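You operate a simulated robot arm through the tools that you are given. There is no shell and no other tool. Be economical: measure what you need, move in short steps, check, and stop when the job is done.

You run a simulated robot arm. Do the job below in one go: nothing can be reset, and whatever is moved stays where it is left.

## Task
Stack the caps box on the rings box, the pads box on top, and add the lid.
Fine: clip each to the box below.

The check looks at the end state, three seconds after you hand in, the way a careful person would. Anything else that was tipped, shoved, dropped, spilled or broken makes it a failure. Lids that push on must go on centred and level and be pressed home; caps that screw on are set level and turned clockwise until they are tight.

## Robot
A 6-joint arm with a two-finger gripper on a trunk, on a base that drives. Base frame: it is fixed to the floor where the robot stands at the start and does not move with it; the origin is under the middle of the robot, x ahead of it, y to its left, z up; the surface under the hand at the start is at about z = 910. Lengths are in mm, angles in rad, forces in N, time in s.
Its first joint turns from -2.897 to 2.897 rad. Places, roughly: blue lid (17x12x6 cm) [600, -100, 900]; caps box clip [400, -700, 900]; pads box clip [400, -200, 900]; rings box clip [400, 0, 900]; top of the caps box [500, -700, 1000]; top of the pads box [500, -200, 1000]; top of the rings box [500, 0, 1000]. Payload 1.71 kg.
Tool frame: the origin (TCP) lies between the finger pads and is the grasp point; the fingertips stand 20 mm ahead of it; z points along the fingers, y is the line along which they close. The gripper opens to 96 mm. The gripper's body begins 113 mm behind the TCP.
Orientation is told as [roll, pitch, yaw] about the base's x, y, z axes, in that order, counted from this pose: with the fingers straight down and closing along the base's y, the tool's x points along the base's -x, its y along +y and its z along -z.

## Interface
- The arm moves only by the tool move_arm. Its argument "moves" is a list of rows, each an object of numbers (a shift or turn left out is 0, a gripper value left out holds the last): "dx", "dy", "dz": the shift along the tool's x, y, z in units of 20 mm (1.0 is 20 mm); "ax", "ay", "az": the turn, a rotation vector about the tool's x, y, z in units of 5 degrees (1.0 is 5 degrees); "jaw": the opening, from 0 (shut) to 1 (fully open). In form: [{"dx": .., "dy": .., "dz": .., "ax": .., "ay": .., "az": .., "jaw": ..}, ...]. A call has 1 to 10 rows; each row shifts and turns the commanded pose from where the row before left it, along the tool's axes as they then stand. A call with a number of a shift or a turn outside -1 to 1 is refused whole. A row lasts 0.2 s, in which the tool goes at most 50 mm and 0.15 rad; a call with a longer step from one row to the next is refused whole, and so is a gripper value outside its range. Where a pose cannot be reached the arm comes as near as it can. A force on the tool above 40 N (or 10 N above the force at the start of the call, whichever is more), or a blocked arm, ends the call early, and 0.2 s more pass. Each finger travels about 45 mm/s and halts on what it meets, pressing with about 20 N; the grip force reading is that of the motor and also rises with nothing between the fingers. The clock runs only during rows and for 0.2 s after the last one: add rows that do not move to give the fingers time. It gives the time, the measured TCP pose, the force on the tool (base axes), the opening and the grip force at its end, in the units of the frame above (readings bear some noise), with the torque about the TCP (base axes, N m) and any sound that the robot's microphone picked up.
- Cameras (640 x 400 px; columns grow to the right, rows downward): "scene" is now at [43.4, 146.8, 1568.6]; the picture's right is [-0.79, -0.61, 0.01], its down [-0.45, 0.57, -0.68] and it looks along [0.41, -0.55, -0.73] (base axes); focal length 266 px, centre (320, 200). "wrist" rides on the gripper at [66, 14, -145] in the tool frame; the picture's right is [-0.21, 0.98, 0.00], its down [-0.88, -0.18, -0.45] and it looks along [-0.44, -0.09, 0.90] (tool axes); focal length 275 px, centre (320, 200). There is no depth. A picture from a camera that has moved, and an enlarged one, comes with that camera's place and axes in the base frame and with its lens.
- snapshot(camera): a new picture of that camera. No time passes.
- move_column(by): slides the trunk up (or, below 0, down) by that many mm; the arm and the scene camera ride with it, the base frame stays. It gives what a move gives, with no picture.
- drive_base(legs): drives the robot by 1 to 6 legs, each [ahead, turn to the left] in mm and rad, along the robot's own axes; the way and the turn of a leg run together, so that a leg with both is an arc; at most 1500 mm and 3.142 rad a leg. The arm and the cameras ride along, it lands a little off, and it stops where it bumps. It gives what a move gives.
- head_to(pan, tilt): turns the head with the scene camera to pan (to the left, within 2.496 rad either way) and tilt (down, from -0.506 to 1.204), counted from straight ahead of the robot. It gives what a move gives.
- close_up(camera, box): a new picture of the part [left, top, right, bottom] of that camera's present view, enlarged. No time passes.
- job_done(): hands the job in; it is judged then, once.

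Go step by step. Nothing tells you exact positions but the pictures and the camera data: compare them with the known pose of the tool, close in by small moves and look again before you grip or let go. The budget is 120 turns and 98 pictures, counting those below and the enlarged ones. Unless the task says otherwise, let go and move clear before handing in.

The tools are called as name(argument=value, ...) on one line, values as JSON. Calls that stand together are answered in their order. move_arm: Moves the arm, as the interface text tells. Its arguments: {"type":"object","properties":{"moves":{"type":"array","items":{"type":"object","properties":{"dx":{"type":"number"},"dy":{"type":"number"},"dz":{"type":"number"},"ax":{"type":"number"},"ay":{"type":"number"},"az":{"type":"number"},"jaw":{"type":"number"}}}}},"required":["moves"]} The other tools are called the same way: move_column (by) slides the trunk up or down; drive_base (legs) drives the base; head_to (pan, tilt) turns the head that bears the scene camera; snapshot (camera) takes a picture; close_up (camera, box) takes an enlarged picture of a part of a camera's view; job_done () hands the job in.

At the start:

```text
clock: 0.0
tool_pos: [568.3, -257.7, 1277.6]
orientation: [-0.002, 0.002, 0.0]
wrist_force: [-0.1, 0.5, 0.4]
moment: [0.0, -0.01, 0.03]
width: 96.1
grasp_force: 0.1
trunk travel left (down, up): [-175.0, 215.0]
robot x, y, heading: [0.4, 0.7, -0.0]
head pan, tilt: [-0.909, 0.808]
```

scene: 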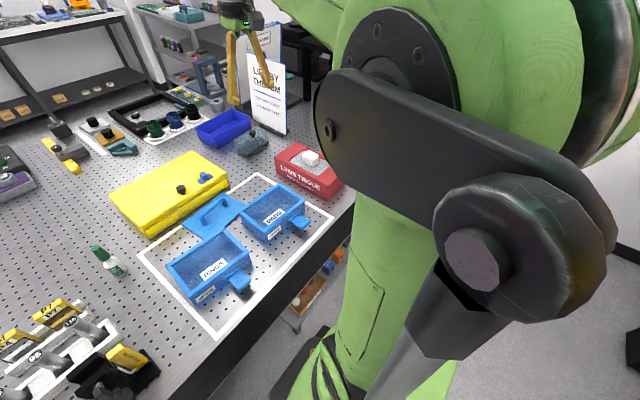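
wrist: 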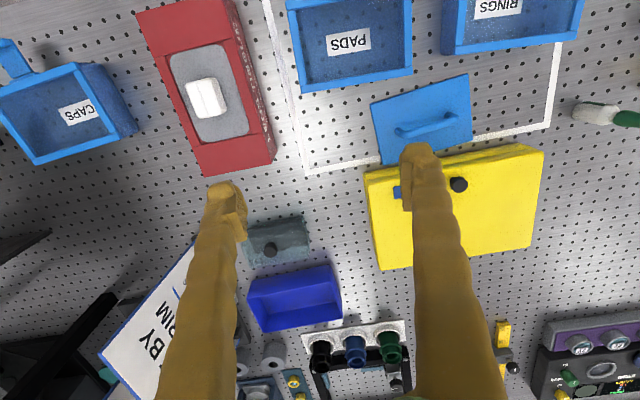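

I see the rings and pads boxes side by side in a white outline, the lid just beyond them, and the caps box further right. I'll look closer at the boxes and clips first.

close_up(camera="scene", box=[130, 160, 350, 310])

close_up(camera="wrist", box=[0, 0, 280, 180])

close_up(camera="wrist", box=[280, 0, 600, 200])

```text
2.67 times, centred on (240, 235) of scene
camera zoom: at [43.4, 146.8, 1568.6], right [-0.79, -0.61, 0.01], down [-0.45, 0.57, -0.68], along [0.41, -0.55, -0.73], focal length 708 px, centre (533, 107)
```

zoom: 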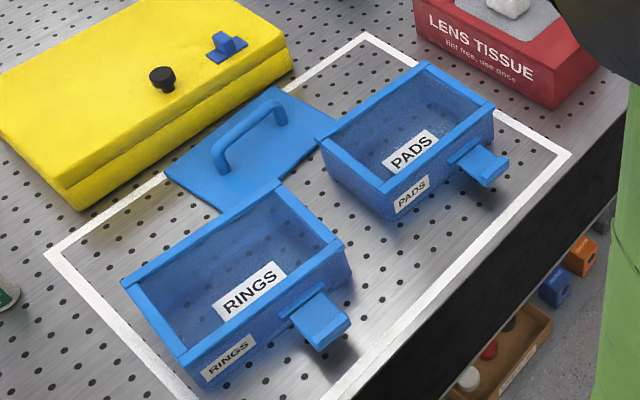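

```text
2.22 times, centred on (140, 90) of wrist
camera zoom: at [503.9, -244.2, 1423.2], right [0.21, 0.98, 0.0], down [0.88, -0.18, 0.44], along [0.43, -0.09, -0.9], focal length 612 px, centre (720, 444)
```

zoom: 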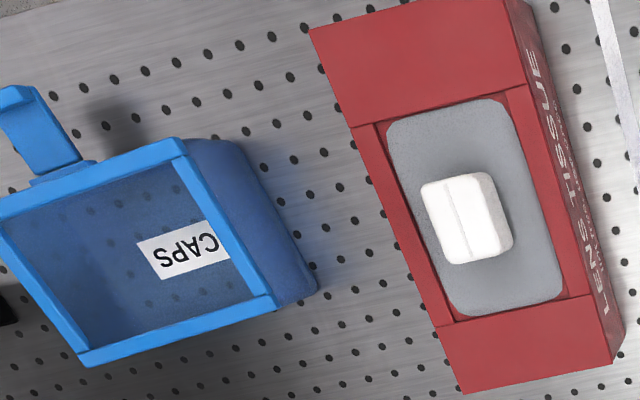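

```text
2.00 times, centred on (440, 100) of wrist
camera zoom: at [503.9, -244.2, 1423.2], right [0.21, 0.98, 0.0], down [0.88, -0.18, 0.44], along [0.43, -0.09, -0.9], focal length 551 px, centre (80, 400)
```

zoom: 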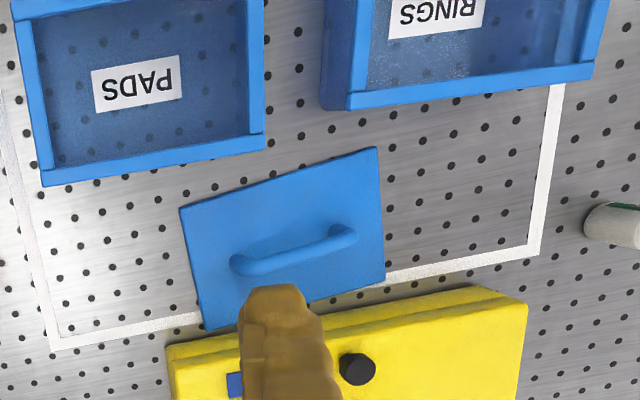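

move_arm(moves=[{"dx": 0.74, "dy": 0.99, "dz": 0.7, "jaw": 1}, {"dx": 0.74, "dy": 0.99, "dz": 0.7}, {"dx": 0.74, "dy": 0.99, "dz": 0.7}, {"dx": 0.74, "dy": 0.99, "dz": 0.7}, {"dx": 0.74, "dy": 0.99, "dz": 0.7}, {"dx": 0.74, "dy": 0.99, "dz": 0.7}, {"dx": 0.74, "dy": 0.99, "dz": 0.7}, {"dx": 0.74, "dy": 0.99, "dz": 0.7}, {"dx": 0.74, "dy": 0.99, "dz": 0.7}, {"dx": 0.74, "dy": 0.99, "dz": 0.7}])

snapshot(camera="wrist")

snapshot(camera="scene")

```text
clock: 2.2
tool_pos: [404.0, -60.8, 1142.4]
orientation: [0.001, -0.015, 0.0]
wrist_force: [0.0, 0.2, 0.1]
moment: [0.03, 0.0, -0.03]
width: 96.0
grasp_force: 0.0
trunk travel left (down, up): [-175.0, 215.0]
robot x, y, heading: [-1.6, 1.1, -0.0]
head pan, tilt: [-0.909, 0.808]
```

```text
92 pictures are left
camera wrist: at [336.1, -46.3, 1286.7], right [0.21, 0.98, 0.0], down [0.87, -0.18, 0.46], along [0.45, -0.09, -0.89], focal length 275 px, centre (320, 200)
```

wrist: 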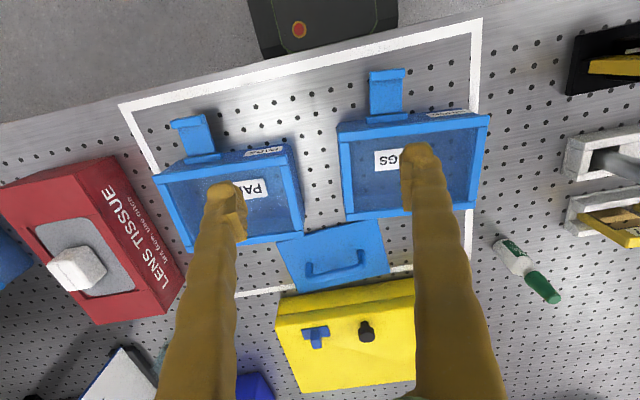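

```text
91 pictures are left
camera scene: at [43.4, 146.8, 1568.6], right [-0.79, -0.61, 0.01], down [-0.45, 0.57, -0.68], along [0.41, -0.55, -0.73], focal length 266 px, centre (320, 200)
```

scene: 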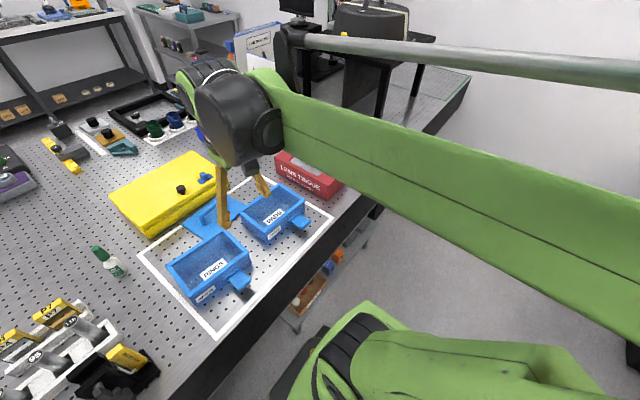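

close_up(camera="wrist", box=[310, 50, 510, 230])

close_up(camera="scene", box=[150, 170, 330, 310])

```text
2.22 times, centred on (410, 140) of wrist
camera zoom: at [336.1, -46.3, 1286.7], right [0.21, 0.98, 0.0], down [0.87, -0.18, 0.46], along [0.45, -0.09, -0.89], focal length 612 px, centre (120, 333)
```

zoom: 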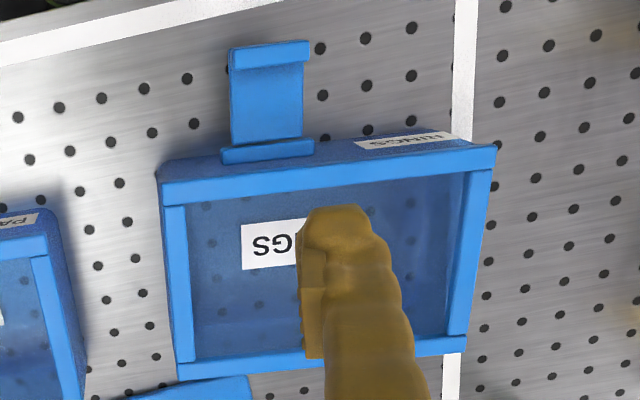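

```text
2.86 times, centred on (240, 240) of scene
camera zoom: at [43.4, 146.8, 1568.6], right [-0.79, -0.61, 0.01], down [-0.45, 0.57, -0.68], along [0.41, -0.55, -0.73], focal length 758 px, centre (549, 86)
```

zoom: 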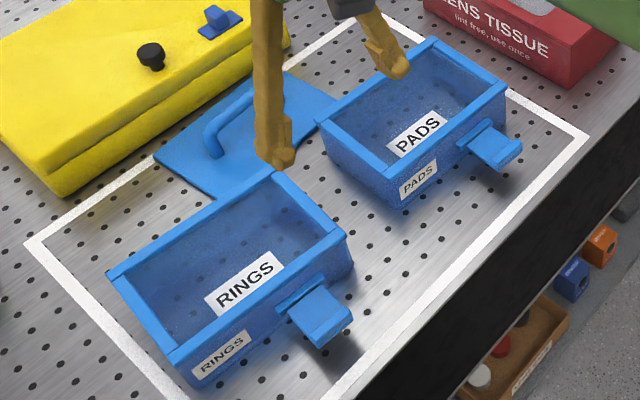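

move_arm(moves=[{"ay": -1}, {"ay": -1}, {"ay": -1}, {"ay": -1}, {"ay": -1}, {"ay": -1}, {"dx": 0.88, "dy": 0.57, "dz": 0.67}, {"dx": 0.88, "dy": 0.57, "dz": 0.67}, {"dx": 0.88, "dy": 0.57, "dz": 0.67}, {"dx": 0.88, "dy": 0.57, "dz": 0.67}])

snapshot(camera="wrist")

```text
clock: 4.4
tool_pos: [369.7, -14.4, 1061.6]
orientation: [0.0, -0.538, 0.001]
wrist_force: [0.3, 1.0, -0.6]
moment: [-0.03, -0.02, 0.01]
width: 96.0
grasp_force: 0.0
trunk travel left (down, up): [-175.0, 215.0]
robot x, y, heading: [-1.8, -1.7, -0.003]
head pan, tilt: [-0.909, 0.808]
```

```text
88 pictures are left
camera wrist: at [240.7, 0.1, 1153.4], right [0.18, 0.98, 0.11], down [0.52, -0.18, 0.83], along [0.83, -0.09, -0.55], focal length 275 px, centre (320, 200)
```

wrist: 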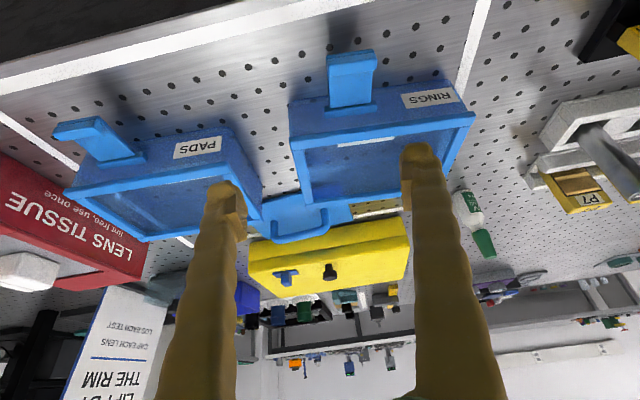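

close_up(camera="wrist", box=[280, 40, 480, 165])

close_up(camera="wrist", box=[40, 280, 200, 400])

close_up(camera="scene", box=[220, 0, 380, 140])

```text
3.20 times, centred on (380, 102) of wrist
camera zoom: at [240.7, 0.1, 1153.4], right [0.18, 0.98, 0.11], down [0.52, -0.18, 0.83], along [0.83, -0.09, -0.55], focal length 881 px, centre (128, 512)
```

zoom: 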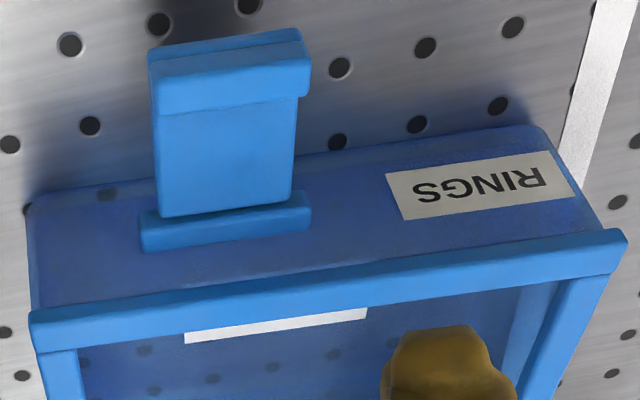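

```text
3.33 times, centred on (120, 340) of wrist
camera zoom: at [240.7, 0.1, 1153.4], right [0.18, 0.98, 0.11], down [0.52, -0.18, 0.83], along [0.83, -0.09, -0.55], focal length 918 px, centre (987, -267)
```

zoom: 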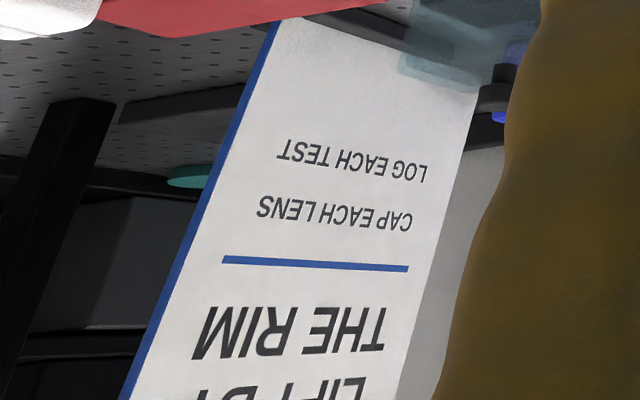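

```text
2.86 times, centred on (300, 70) of scene
camera zoom: at [41.0, 147.0, 1568.6], right [-0.79, -0.61, 0.01], down [-0.45, 0.57, -0.69], along [0.41, -0.55, -0.73], focal length 758 px, centre (377, 571)
```

zoom: 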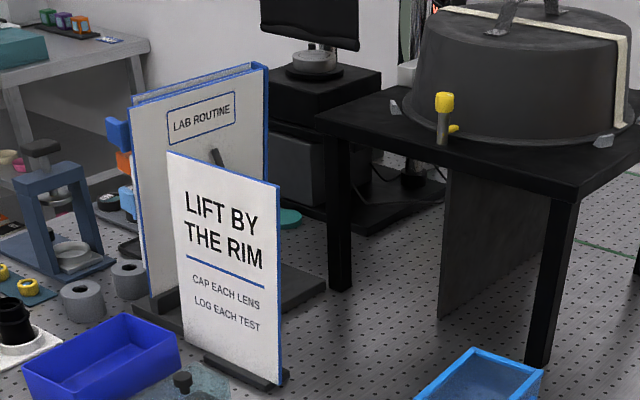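

close_up(camera="scene", box=[220, 255, 268, 300])

close_up(camera="wrist", box=[40, 100, 160, 190])

```text
8.89 times, centred on (244, 278) of scene
camera zoom: at [41.0, 147.0, 1568.6], right [-0.79, -0.61, 0.01], down [-0.45, 0.57, -0.69], along [0.41, -0.55, -0.73], focal length 2360 px, centre (996, -489)
```

zoom: 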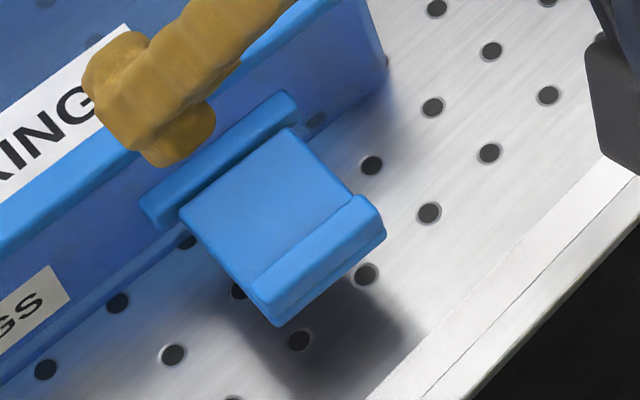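

```text
4.44 times, centred on (100, 145) of wrist
camera zoom: at [240.7, 0.1, 1153.4], right [0.18, 0.98, 0.11], down [0.52, -0.18, 0.83], along [0.83, -0.09, -0.55], focal length 1224 px, centre (1298, 444)
```

zoom: 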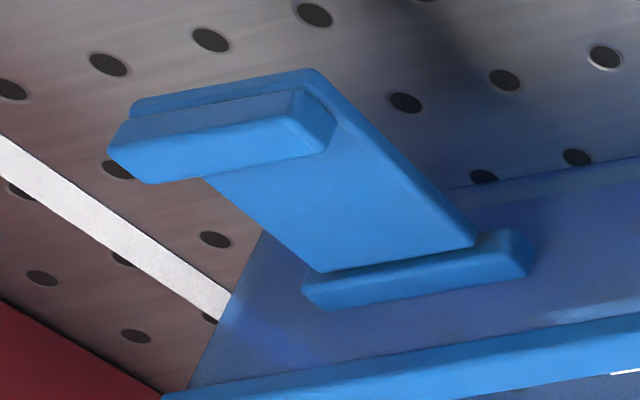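

The clip lips sit on the clip's upper side, so the clips should fold up onto the box above. I'm now going over to the caps box to grip it by its far rim.

move_arm(moves=[{"ay": 1, "dz": -1, "dy": -0.3}, {"ay": 1, "dz": -1, "dy": -1}, {"ay": 1, "dz": -1, "dy": -1}, {"ay": 1, "dz": -1, "dy": -1}, {"ay": 1, "dz": -1, "dy": -1}, {"ay": 1, "dz": -1, "dy": -1}, {"ay": 0.17, "dx": -0.25, "dy": -0.95}, {"az": 1, "dx": -0.25, "dy": -0.95}, {"az": 1, "dx": -0.332, "dy": -0.925}, {"az": 1, "dx": -0.411, "dy": -0.892}])

move_arm(moves=[{"az": 1, "dx": -0.487, "dy": -0.853}, {"az": 1, "dx": -0.56, "dy": -0.807}, {"az": 1, "dx": -0.628, "dy": -0.755}, {"az": 1, "dx": -0.692, "dy": -0.698}, {"az": 1, "dx": -0.75, "dy": -0.635}, {"az": 1, "dx": -0.802, "dy": -0.567}, {"az": 1, "dx": -0.849, "dy": -0.495}, {"az": 1, "dx": -0.888, "dy": -0.419}, {"az": 1, "dx": -0.922, "dy": -0.34}, {"az": 1, "dx": -0.948, "dy": -0.259}])

move_arm(moves=[{"az": 1, "dx": -0.967, "dy": -0.176}, {"az": 1, "dx": -0.978, "dy": -0.092}, {"az": 1, "dx": -0.982, "dy": -0.005}, {"az": 1, "dx": -0.979, "dy": 0.081}, {"dx": -0.968, "dy": 0.167}, {"dx": -0.968, "dy": 0.167}, {"dx": -0.968, "dy": 0.167}])

snapshot(camera="wrist")

```text
clock: 6.6
tool_pos: [355.5, -198.1, 1173.6]
orientation: [-0.003, 0.003, -0.264]
wrist_force: [1.0, 0.2, -0.1]
moment: [-0.02, 0.09, 0.0]
width: 96.1
grasp_force: 0.0
trunk travel left (down, up): [-175.0, 215.0]
robot x, y, heading: [0.2, 0.3, 0.002]
head pan, tilt: [-0.909, 0.808]
```

```text
clock: 8.8
tool_pos: [402.0, -385.2, 1176.3]
orientation: [-0.003, 0.0, -1.135]
wrist_force: [-0.1, -0.5, 0.4]
moment: [-0.01, -0.02, -0.01]
width: 96.0
grasp_force: 0.0
trunk travel left (down, up): [-175.0, 215.0]
robot x, y, heading: [1.9, 0.1, 0.002]
head pan, tilt: [-0.909, 0.808]
```

```text
clock: 10.4
tool_pos: [437.9, -520.0, 1174.1]
orientation: [-0.003, -0.001, -1.482]
wrist_force: [-0.2, 0.4, -0.4]
moment: [-0.04, 0.0, 0.01]
width: 95.8
grasp_force: 0.1
trunk travel left (down, up): [-175.0, 215.0]
robot x, y, heading: [-0.3, -1.6, -0.002]
head pan, tilt: [-0.909, 0.808]
```

```text
82 pictures are left
camera wrist: at [447.8, -453.0, 1319.8], right [0.99, -0.12, 0.0], down [-0.11, -0.89, 0.45], along [-0.05, -0.44, -0.9], focal length 275 px, centre (320, 200)
```

wrist: 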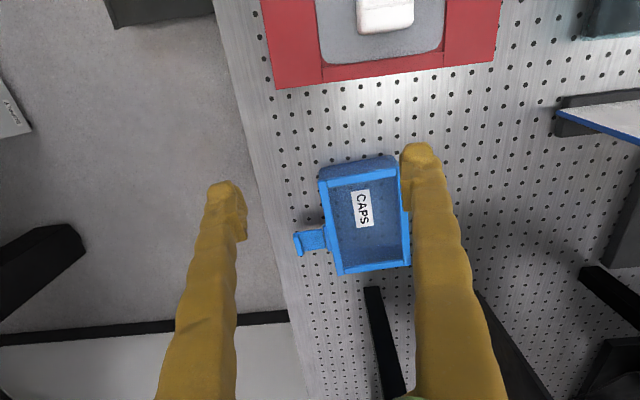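

close_up(camera="wrist", box=[285, 140, 435, 290])

```text
2.67 times, centred on (360, 215) of wrist
camera zoom: at [447.8, -453.0, 1319.8], right [0.99, -0.12, 0.0], down [-0.11, -0.89, 0.45], along [-0.05, -0.44, -0.9], focal length 734 px, centre (213, 160)
```

zoom: 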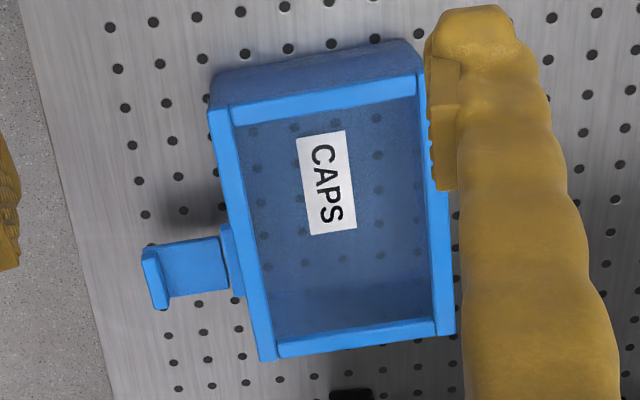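

move_arm(moves=[{"dx": -0.8, "dy": 0.457, "dz": 0.57}, {"dx": -0.8, "dy": 0.457, "dz": 0.57}, {"dx": -0.8, "dy": 0.457, "dz": 0.57}, {"dx": -0.8, "dy": 0.457, "dz": 0.57}, {"dx": -0.8, "dy": 0.457, "dz": 0.57}, {"dx": -0.8, "dy": 0.457, "dz": 0.57}, {"dx": -0.8, "dy": 0.457, "dz": 0.57}, {"dx": -0.8, "dy": 0.457, "dz": 0.57}, {"dx": -0.8, "dy": 0.457, "dz": 0.57}, {"dx": -0.8, "dy": 0.457, "dz": 0.57}])

snapshot(camera="wrist")

```text
clock: 12.6
tool_pos: [543.0, -670.1, 1060.6]
orientation: [-0.002, -0.001, -1.484]
wrist_force: [-0.4, 0.4, -0.2]
moment: [-0.02, -0.01, -0.01]
width: 96.1
grasp_force: 0.0
trunk travel left (down, up): [-175.0, 215.0]
robot x, y, heading: [4.4, 3.4, 0.005]
head pan, tilt: [-0.909, 0.808]
```

```text
80 pictures are left
camera wrist: at [552.4, -603.5, 1206.1], right [0.99, -0.12, 0.0], down [-0.11, -0.89, 0.45], along [-0.05, -0.44, -0.9], focal length 275 px, centre (320, 200)
```

wrist: 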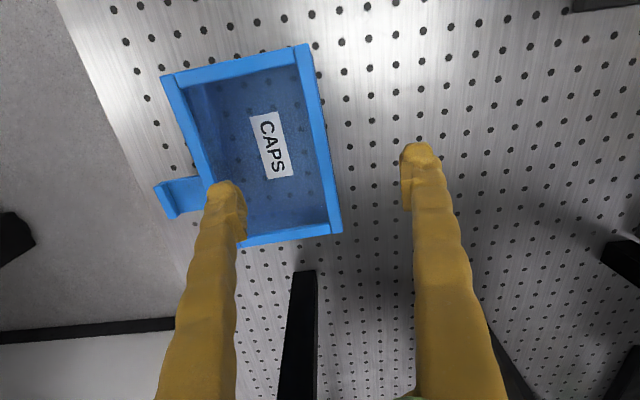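

move_arm(moves=[{"dx": -0.11, "dy": 0.14, "az": 0.2}, {"dz": 1}, {"dz": 1}, {"dz": 0.9}])

snapshot(camera="wrist")

```text
clock: 13.6
tool_pos: [545.0, -672.5, 1001.9]
orientation: [-0.002, 0.0, -1.501]
wrist_force: [-1.1, 0.2, -0.7]
moment: [-0.04, -0.06, 0.01]
width: 95.9
grasp_force: 0.1
trunk travel left (down, up): [-175.0, 215.0]
robot x, y, heading: [-1.4, -0.1, 0.0]
head pan, tilt: [-0.909, 0.808]
```

```text
79 pictures are left
camera wrist: at [555.6, -606.2, 1147.3], right [0.99, -0.14, 0.0], down [-0.12, -0.89, 0.45], along [-0.06, -0.44, -0.9], focal length 275 px, centre (320, 200)
```

wrist: 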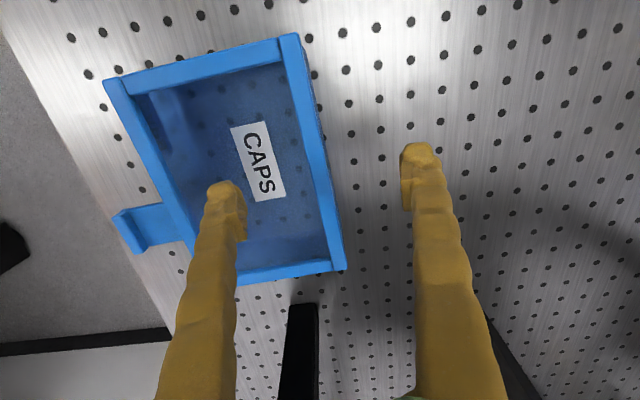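

move_arm(moves=[{"dz": 1}, {"dz": 1}, {"jaw": 0.5}, {"jaw": 0.3}, {"jaw": 0}, {"jaw": 0}, {"jaw": 0}, {"jaw": 0}, {"jaw": 0}, {"jaw": 0}])

snapshot(camera="wrist")

```text
clock: 15.8
tool_pos: [545.4, -672.1, 960.1]
orientation: [-0.001, 0.001, -1.503]
wrist_force: [-0.7, -0.2, -2.1]
moment: [-0.01, -0.15, 0.08]
width: 6.8
grasp_force: 20.4
trunk travel left (down, up): [-175.0, 215.0]
robot x, y, heading: [-0.9, 2.9, 0.0]
head pan, tilt: [-0.909, 0.808]
```

```text
78 pictures are left
camera wrist: at [556.1, -606.2, 1107.0], right [0.99, -0.14, 0.0], down [-0.12, -0.89, 0.45], along [-0.06, -0.44, -0.9], focal length 275 px, centre (320, 200)
```

wrist: 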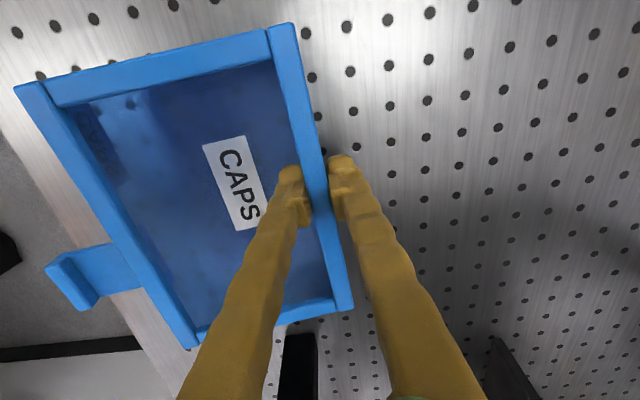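

move_arm(moves=[{"dz": -0.5}, {"dz": -0.5}, {"dz": -0.5}, {"dz": -0.5}, {"dz": -0.5}, {}])

snapshot(camera="wrist")

snapshot(camera="scene")

```text
clock: 17.2
tool_pos: [545.2, -673.2, 1011.0]
orientation: [-0.005, 0.0, -1.502]
wrist_force: [0.5, -0.1, -2.1]
moment: [0.03, -0.17, 0.0]
width: 6.9
grasp_force: 20.2
trunk travel left (down, up): [-175.0, 215.0]
robot x, y, heading: [-1.4, -1.6, -0.003]
head pan, tilt: [-0.909, 0.808]
```

```text
77 pictures are left
camera wrist: at [555.4, -606.6, 1157.1], right [0.99, -0.14, 0.0], down [-0.12, -0.89, 0.45], along [-0.06, -0.44, -0.9], focal length 275 px, centre (320, 200)
```

wrist: 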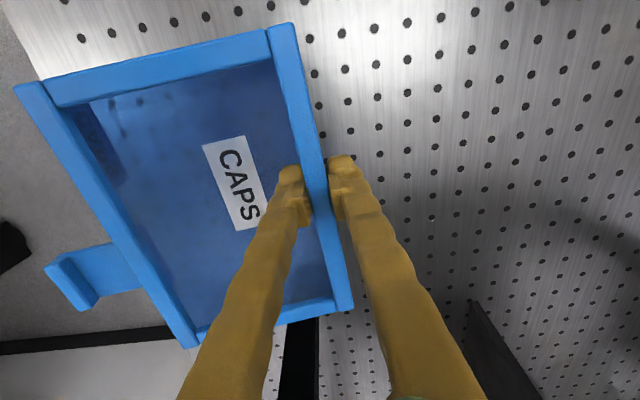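

```text
76 pictures are left
camera scene: at [43.5, 146.6, 1568.6], right [-0.79, -0.61, 0.01], down [-0.46, 0.57, -0.68], along [0.41, -0.55, -0.73], focal length 266 px, centre (320, 200)
```

scene: 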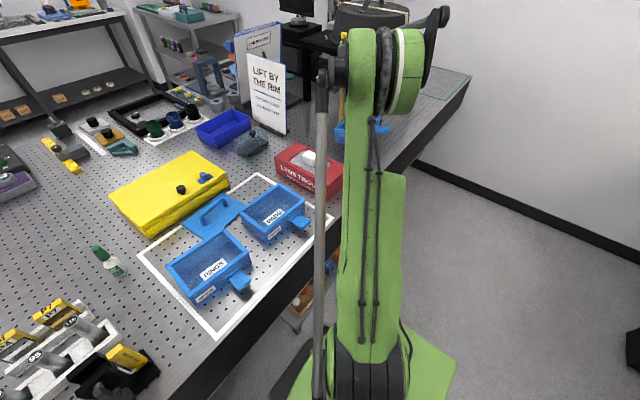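

The caps box hangs level and rigid by its rim. I'll measure the rings box precisely now with the arm out of the way.

close_up(camera="scene", box=[155, 220, 267, 310])

close_up(camera="scene", box=[180, 170, 320, 260])

```text
4.44 times, centred on (211, 265) of scene
camera zoom: at [43.5, 146.6, 1568.6], right [-0.79, -0.61, 0.01], down [-0.46, 0.57, -0.68], along [0.41, -0.55, -0.73], focal length 1180 px, centre (804, -89)
```

zoom: 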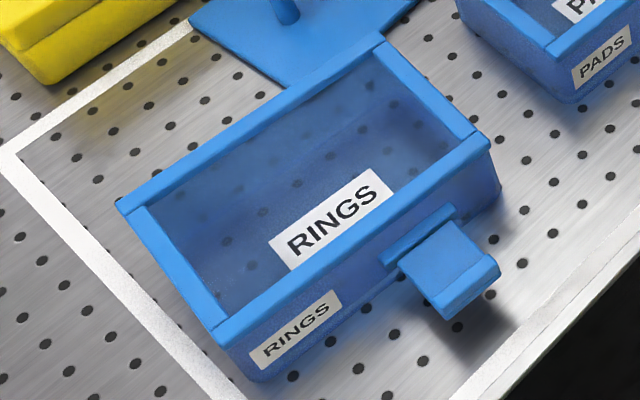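

```text
4.44 times, centred on (250, 215) of scene
camera zoom: at [43.5, 146.6, 1568.6], right [-0.79, -0.61, 0.01], down [-0.46, 0.57, -0.68], along [0.41, -0.55, -0.73], focal length 1180 px, centre (631, 133)
```

zoom: 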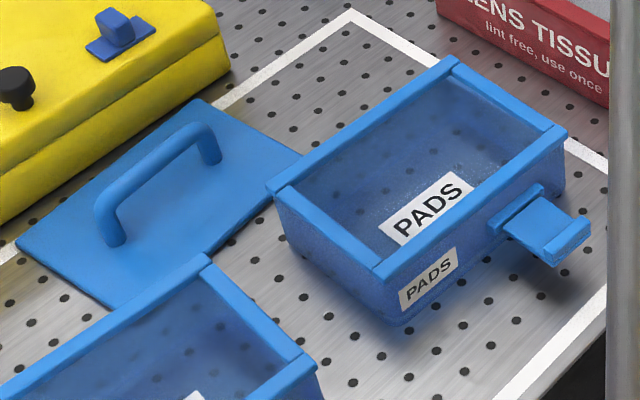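

move_arm(moves=[{"dz": -1}, {"dz": -1}, {"dz": -1, "dx": 1, "dy": 0.07}, {"dz": -1, "dx": 1, "dy": 0.07}, {"dz": -0.5, "dx": 1, "dy": 0.07}, {"dx": 1, "dy": 0.07}, {"dx": 1, "dy": 0.07}, {"dx": 1, "dy": 0.07}, {"dx": 1, "dy": 0.07}, {"dx": 1, "dy": 0.07}])

move_arm(moves=[{"dx": 1, "dy": 0.07}, {"dx": 1, "dy": 0.07}, {"dx": 1, "dy": 0.07}, {"dx": 1, "dy": 0.07}, {"dx": 1, "dy": 0.07}, {"dx": 1, "dy": 0.07}, {"dx": 1, "dy": 0.07}, {"dx": 1, "dy": 0.07}, {"dx": 1, "dy": 0.07}, {"dx": 1, "dy": 0.07}])

snapshot(camera="wrist")

```text
clock: 19.4
tool_pos: [545.5, -511.2, 1101.2]
orientation: [-0.002, -0.001, -1.502]
wrist_force: [-0.6, 0.0, -1.9]
moment: [0.03, -0.14, -0.08]
width: 6.8
grasp_force: 20.3
trunk travel left (down, up): [-175.0, 215.0]
robot x, y, heading: [-0.4, -1.5, -0.003]
head pan, tilt: [-0.909, 0.808]
```

```text
clock: 21.6
tool_pos: [546.5, -310.7, 1101.9]
orientation: [-0.001, 0.0, -1.5]
wrist_force: [0.0, 0.3, -2.0]
moment: [0.04, -0.12, -0.1]
width: 7.0
grasp_force: 19.5
trunk travel left (down, up): [-175.0, 215.0]
robot x, y, heading: [4.0, -1.4, 0.003]
head pan, tilt: [-0.909, 0.808]
```

```text
73 pictures are left
camera wrist: at [557.1, -244.8, 1247.3], right [0.99, -0.14, 0.0], down [-0.12, -0.89, 0.45], along [-0.06, -0.44, -0.9], focal length 275 px, centre (320, 200)
```

wrist: 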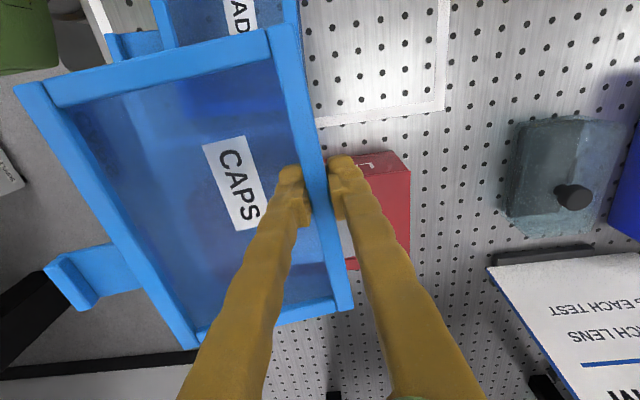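

move_arm(moves=[{"dx": 1, "dy": 0.07}, {"dx": 1, "dy": 0.07}, {"dx": 1, "dy": 0.07}, {"dx": 1, "dy": 0.07}, {"dx": 1, "dy": 0.07}, {"dx": 1, "dy": 0.07}, {"dx": 1, "dy": 0.07, "az": 0.5}, {"dx": 1, "dy": 0.07, "az": 0.5}, {"dx": 1, "dy": 0, "az": 0.5}, {"dx": 1, "dy": 0, "az": 0.4}])

move_arm(moves=[{"dx": 1, "dy": -0.1}, {"dx": 1, "dy": -0.1}, {"dx": 1, "dy": -0.1}, {"dx": 1, "dy": -0.1}, {"dx": 1, "dy": -0.1}, {"dx": 1, "dy": -0.1}])

snapshot(camera="scene")

snapshot(camera="wrist")

```text
clock: 23.8
tool_pos: [548.0, -110.4, 1102.0]
orientation: [0.0, -0.001, -1.669]
wrist_force: [1.0, -0.6, -3.3]
moment: [0.03, -0.16, -0.12]
width: 6.9
grasp_force: 20.4
trunk travel left (down, up): [-175.0, 215.0]
robot x, y, heading: [-0.4, 2.1, -0.001]
head pan, tilt: [-0.909, 0.808]
```

```text
clock: 25.2
tool_pos: [548.0, 9.5, 1102.1]
orientation: [-0.002, 0.001, -1.666]
wrist_force: [0.7, 0.1, -2.4]
moment: [-0.03, -0.15, 0.04]
width: 6.8
grasp_force: 19.9
trunk travel left (down, up): [-175.0, 215.0]
robot x, y, heading: [0.5, -4.0, -0.002]
head pan, tilt: [-0.909, 0.808]
```

```text
72 pictures are left
camera scene: at [43.5, 146.7, 1568.6], right [-0.79, -0.61, 0.01], down [-0.46, 0.57, -0.68], along [0.41, -0.55, -0.73], focal length 266 px, centre (320, 200)
```

scene: 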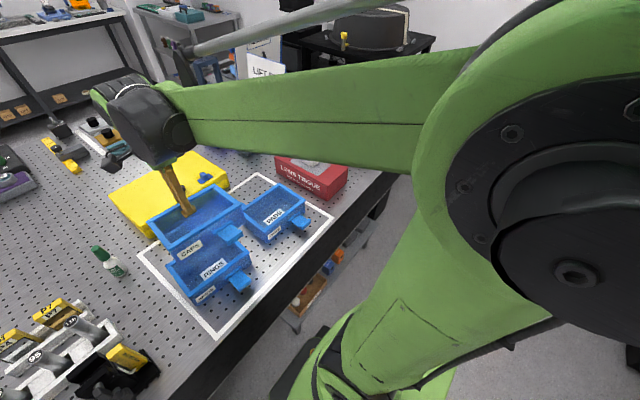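

```text
71 pictures are left
camera wrist: at [568.9, 73.3, 1247.6], right [0.95, -0.3, 0.0], down [-0.27, -0.85, 0.45], along [-0.13, -0.42, -0.9], focal length 275 px, centre (320, 200)
```

wrist: 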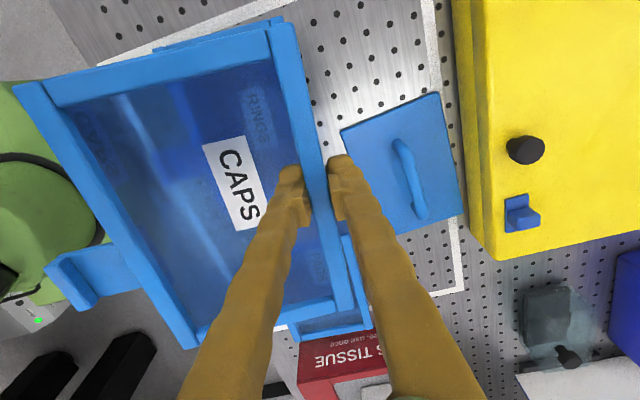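

move_arm(moves=[{"dx": 0.58, "dy": -0.36, "dz": 0.7}, {"dx": 0.58, "dy": -0.35, "dz": 0.7}, {"dz": 0.7}, {"dz": 0.75}, {}])

close_up(camera="scene", box=[145, 190, 275, 310])

snapshot(camera="wrist")

```text
clock: 26.4
tool_pos: [536.2, 33.1, 1044.9]
orientation: [-0.003, 0.0, -1.667]
wrist_force: [0.2, -0.4, -3.4]
moment: [-0.06, -0.13, 0.08]
width: 7.1
grasp_force: 20.2
trunk travel left (down, up): [-175.0, 215.0]
robot x, y, heading: [-1.6, -0.0, 0.001]
head pan, tilt: [-0.909, 0.808]
```

```text
3.33 times, centred on (210, 250) of scene
camera zoom: at [43.6, 146.9, 1568.6], right [-0.79, -0.61, 0.01], down [-0.46, 0.57, -0.68], along [0.41, -0.55, -0.73], focal length 885 px, centre (687, 33)
```

zoom: 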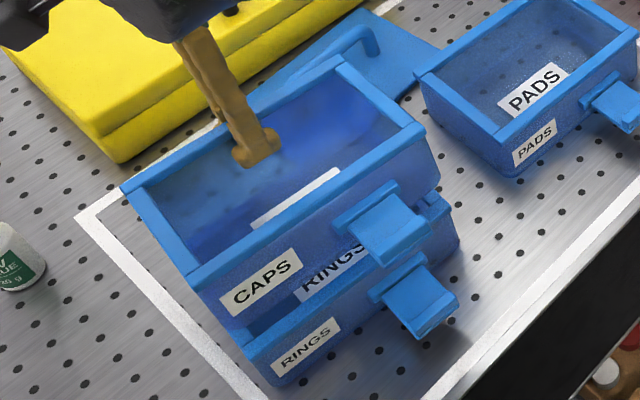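

```text
69 pictures are left
camera wrist: at [557.7, 97.1, 1190.7], right [0.95, -0.3, 0.0], down [-0.27, -0.85, 0.45], along [-0.13, -0.42, -0.9], focal length 275 px, centre (320, 200)
```

wrist: 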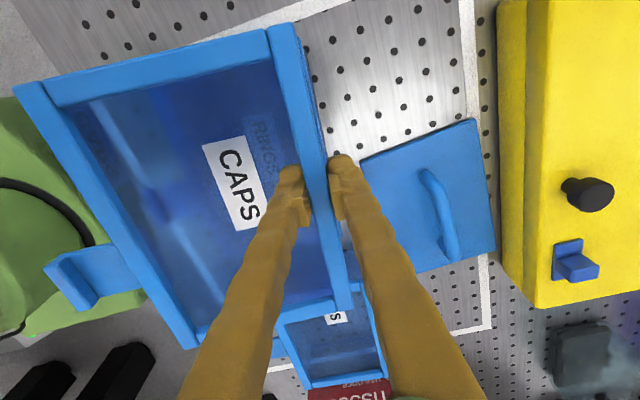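

move_arm(moves=[{"az": 0.1, "dz": 0.4}, {"dz": 0.4}, {}])

close_up(camera="scene", box=[160, 250, 220, 310])

close_up(camera="scene", box=[215, 220, 275, 280])

```text
clock: 27.2
tool_pos: [536.2, 33.4, 1028.9]
orientation: [-0.003, 0.002, -1.674]
wrist_force: [0.6, -0.1, -2.8]
moment: [-0.01, -0.14, -0.04]
width: 7.0
grasp_force: 19.3
trunk travel left (down, up): [-175.0, 215.0]
robot x, y, heading: [-0.2, 2.7, 0.001]
head pan, tilt: [-0.909, 0.808]
```

```text
6.67 times, centred on (190, 280) of scene
camera zoom: at [43.5, 146.9, 1568.6], right [-0.79, -0.61, 0.01], down [-0.46, 0.57, -0.68], along [0.41, -0.55, -0.73], focal length 1770 px, centre (1187, -333)
```

zoom: 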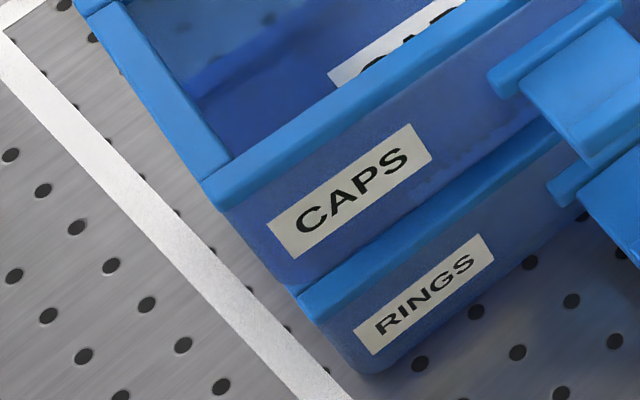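

```text
6.67 times, centred on (245, 250) of scene
camera zoom: at [43.5, 146.9, 1568.6], right [-0.79, -0.61, 0.01], down [-0.46, 0.57, -0.68], along [0.41, -0.55, -0.73], focal length 1770 px, centre (820, -133)
```

zoom: 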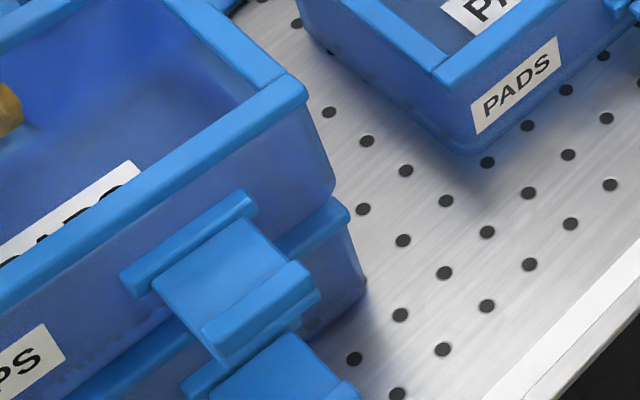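

close_up(camera="scene", box=[164, 268, 196, 300])

close_up(camera="scene", box=[140, 235, 180, 275])

```text
12.50 times, centred on (180, 284) of scene
camera zoom: at [43.5, 146.9, 1568.6], right [-0.79, -0.61, 0.01], down [-0.46, 0.57, -0.68], along [0.41, -0.55, -0.73], focal length 3318 px, centre (2070, -850)
```

zoom: 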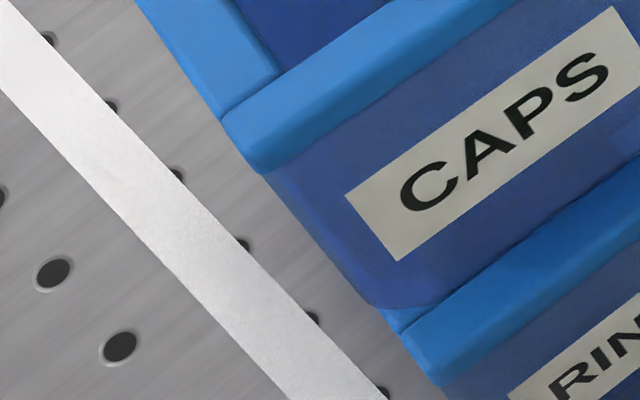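

```text
10.00 times, centred on (160, 255) of scene
camera zoom: at [43.5, 146.9, 1568.6], right [-0.79, -0.61, 0.01], down [-0.46, 0.57, -0.68], along [0.41, -0.55, -0.73], focal length 2655 px, centre (1920, -350)
```

zoom: 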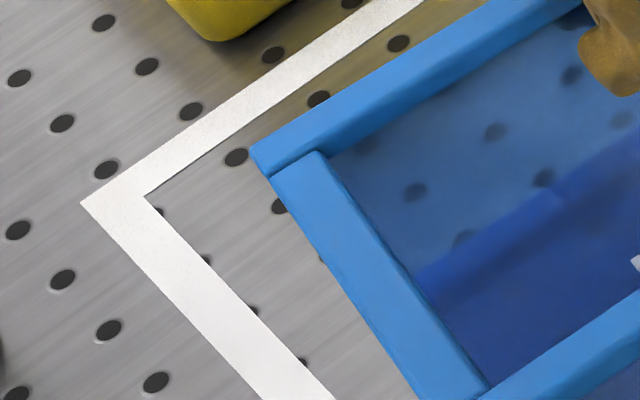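

The caps box tilted about 5° (near edge up) when gripped because its walls are drafted. I'll level it with a small wrist turn and recheck.

move_arm(moves=[{"dz": -0.3}, {"ax": -0.55}, {"ax": -0.55}, {}])

close_up(camera="scene", box=[145, 190, 273, 310])

close_up(camera="scene", box=[140, 245, 204, 309])

close_up(camera="scene", box=[210, 200, 274, 264])

```text
clock: 28.2
tool_pos: [536.2, 33.9, 1035.0]
orientation: [0.094, 0.0, -1.675]
wrist_force: [-1.1, -0.8, -2.1]
moment: [-0.04, -0.15, 0.07]
width: 7.1
grasp_force: 20.0
trunk travel left (down, up): [-175.0, 215.0]
robot x, y, heading: [-0.2, -1.7, 0.003]
head pan, tilt: [-0.909, 0.808]
```

```text
3.33 times, centred on (209, 250) of scene
camera zoom: at [43.2, 146.9, 1568.6], right [-0.79, -0.61, 0.01], down [-0.45, 0.57, -0.68], along [0.41, -0.55, -0.73], focal length 885 px, centre (690, 33)
```

zoom: 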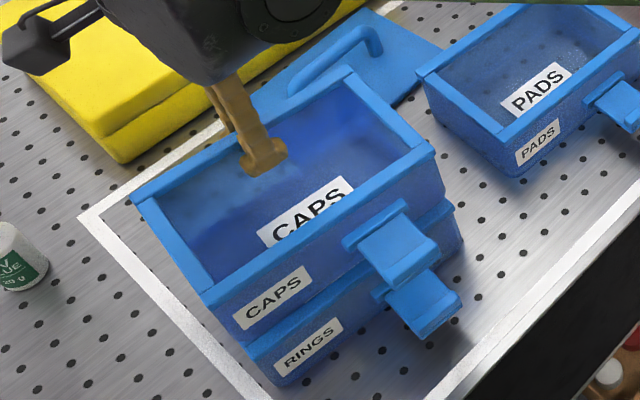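

```text
6.25 times, centred on (172, 277) of scene
camera zoom: at [43.2, 146.9, 1568.6], right [-0.79, -0.61, 0.01], down [-0.45, 0.57, -0.68], along [0.41, -0.55, -0.73], focal length 1659 px, centre (1245, -281)
```

zoom: 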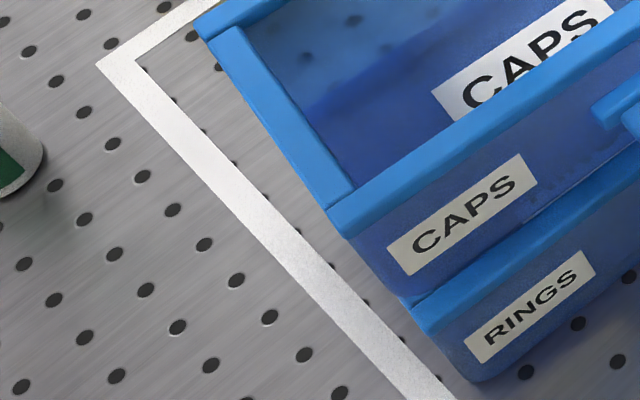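

```text
6.25 times, centred on (242, 232) of scene
camera zoom: at [43.2, 146.9, 1568.6], right [-0.79, -0.61, 0.01], down [-0.45, 0.57, -0.68], along [0.41, -0.55, -0.73], focal length 1659 px, centre (808, 0)
```

zoom: 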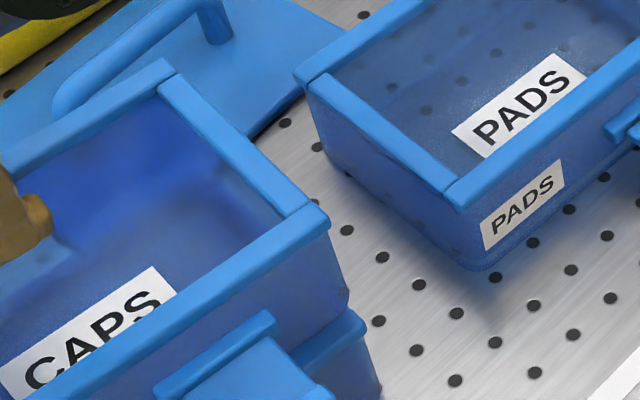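

move_arm(moves=[{"dx": 0.05, "dy": -0.05}, {"dz": 0.2, "dy": -0.02}, {"dz": 0.2, "dy": -0.02}, {"dz": 0.1, "dy": -0.01}, {"dz": 0.05, "dy": -0.005}, {}])

close_up(camera="scene", box=[160, 210, 270, 310])

```text
clock: 29.6
tool_pos: [535.4, 34.9, 1023.0]
orientation: [0.094, 0.0, -1.676]
wrist_force: [0.2, -0.5, -3.3]
moment: [-0.06, -0.16, 0.06]
width: 7.0
grasp_force: 19.6
trunk travel left (down, up): [-175.0, 215.0]
robot x, y, heading: [-0.5, -1.0, 0.0]
head pan, tilt: [-0.909, 0.808]
```

```text
4.00 times, centred on (215, 260) of scene
camera zoom: at [43.4, 146.9, 1568.6], right [-0.79, -0.61, 0.01], down [-0.45, 0.57, -0.68], along [0.41, -0.55, -0.73], focal length 1062 px, centre (740, -40)
```

zoom: 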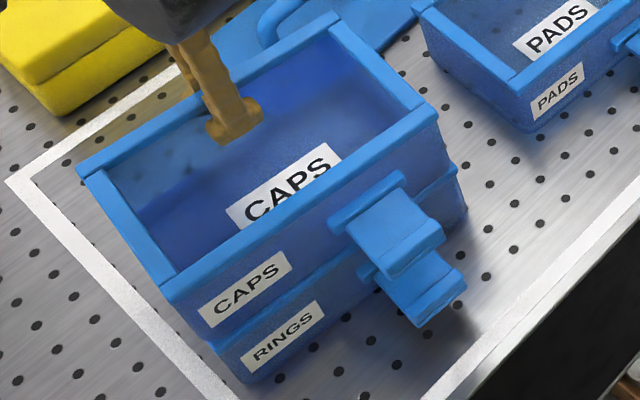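

Still free (no contact force yet). Continuing down in small steps.

move_arm(moves=[{"dz": 0.05, "dy": -0.005}, {"dz": 0.05, "dy": -0.005}, {"dz": 0.05, "dy": -0.005}, {}])

move_arm(moves=[{"dz": 0.05, "dy": -0.005}, {"dz": 0.05, "dy": -0.005}, {"dz": 0.05, "dy": -0.005}, {}])

```text
clock: 30.6
tool_pos: [535.1, 33.9, 1021.9]
orientation: [0.097, 0.0, -1.677]
wrist_force: [0.0, -0.5, 16.1]
moment: [0.01, -0.23, -0.21]
width: 6.6
grasp_force: 20.2
trunk travel left (down, up): [-175.0, 215.0]
robot x, y, heading: [-1.9, -2.5, -0.007]
head pan, tilt: [-0.909, 0.808]
```

```text
clock: 31.6
tool_pos: [535.3, 34.6, 1017.4]
orientation: [0.096, 0.0, -1.677]
wrist_force: [2.0, 4.9, 13.8]
moment: [0.06, -0.29, 0.15]
width: 6.2
grasp_force: 20.4
trunk travel left (down, up): [-175.0, 215.0]
robot x, y, heading: [-1.6, -0.8, 0.003]
head pan, tilt: [-0.909, 0.808]
```

close_up(camera="scene", box=[160, 210, 270, 310])

snapshot(camera="wrist")

```text
4.00 times, centred on (215, 260) of scene
camera zoom: at [42.8, 147.2, 1568.6], right [-0.79, -0.61, 0.01], down [-0.45, 0.57, -0.68], along [0.41, -0.55, -0.73], focal length 1062 px, centre (740, -40)
```

zoom: 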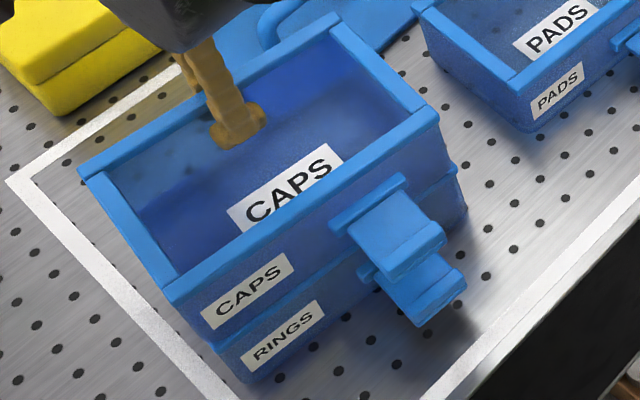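

```text
59 pictures are left
camera wrist: at [542.4, 99.7, 1163.8], right [0.95, -0.31, 0.09], down [-0.32, -0.85, 0.43], along [-0.05, -0.43, -0.9], focal length 275 px, centre (320, 200)
```

wrist: 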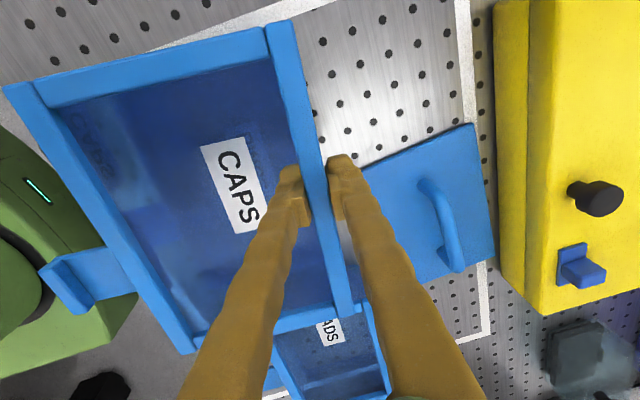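

close_up(camera="scene", box=[170, 262, 218, 310])

close_up(camera="scene", box=[226, 222, 274, 270])

```text
8.33 times, centred on (194, 286) of scene
camera zoom: at [42.8, 147.2, 1568.6], right [-0.79, -0.61, 0.01], down [-0.45, 0.57, -0.68], along [0.41, -0.55, -0.73], focal length 2212 px, centre (1370, -517)
```

zoom: 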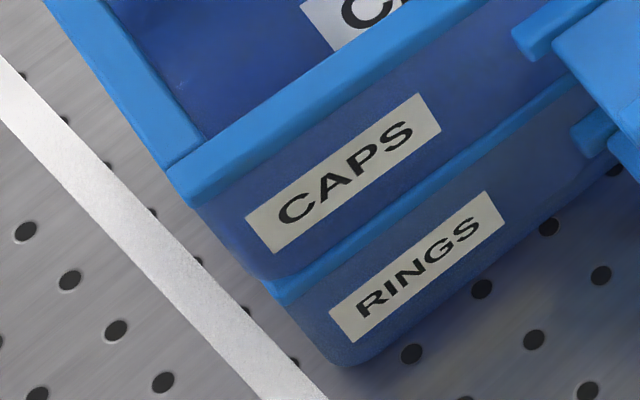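

```text
8.33 times, centred on (250, 246) of scene
camera zoom: at [42.8, 147.2, 1568.6], right [-0.79, -0.61, 0.01], down [-0.45, 0.57, -0.68], along [0.41, -0.55, -0.73], focal length 2212 px, centre (903, -183)
```

zoom: 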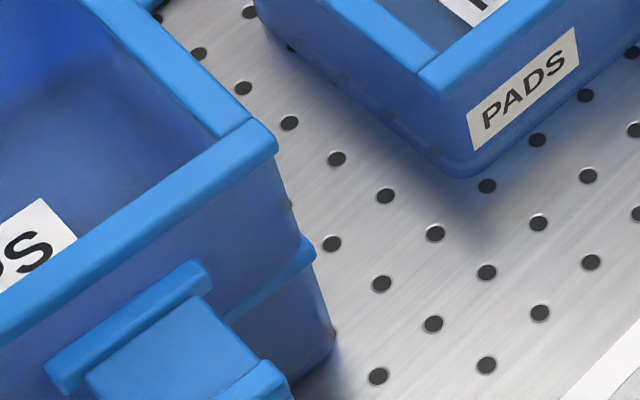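

Contact was made at about 62 mm above the table-resting height; alignment looks within ~1 mm. I'll let go and inspect how it seats.

move_arm(moves=[{"dz": -0.1, "dy": 0.01}, {"jaw": 0.3}, {"jaw": 0.3}, {"jaw": 0.3}, {"dz": -1}, {"dz": -1}, {"dz": -1, "ax": 0.55}, {"dz": -1, "ax": 0.55}, {"dz": -1}, {}])

snapshot(camera="wrist")

close_up(camera="scene", box=[160, 210, 270, 310])

```text
clock: 33.8
tool_pos: [528.5, 33.9, 1119.5]
orientation: [-0.003, 0.001, -1.674]
wrist_force: [0.5, -0.4, -1.1]
moment: [0.02, -0.01, -0.01]
width: 28.7
grasp_force: 0.0
trunk travel left (down, up): [-175.0, 215.0]
robot x, y, heading: [1.8, 3.8, -0.003]
head pan, tilt: [-0.909, 0.808]
```

```text
56 pictures are left
camera wrist: at [550.3, 97.9, 1264.6], right [0.95, -0.31, 0.0], down [-0.27, -0.85, 0.45], along [-0.14, -0.42, -0.9], focal length 275 px, centre (320, 200)
```

wrist: 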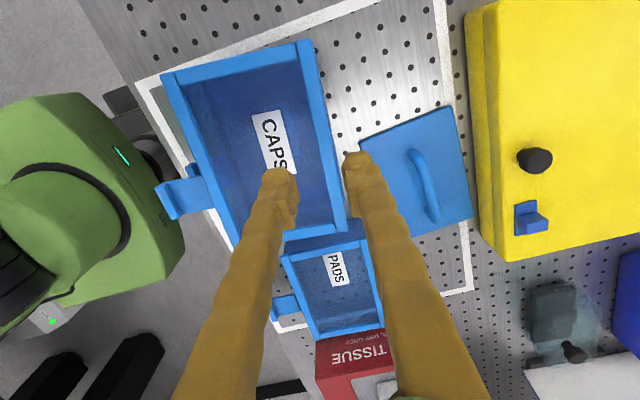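

```text
4.00 times, centred on (215, 260) of scene
camera zoom: at [43.1, 146.9, 1568.6], right [-0.79, -0.61, 0.01], down [-0.45, 0.57, -0.68], along [0.41, -0.55, -0.73], focal length 1062 px, centre (740, -40)
```

zoom: 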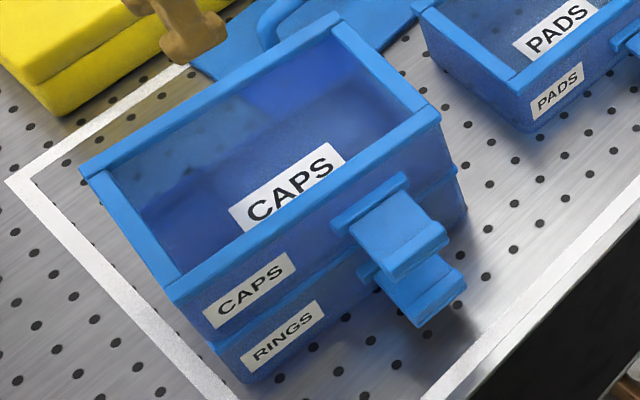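

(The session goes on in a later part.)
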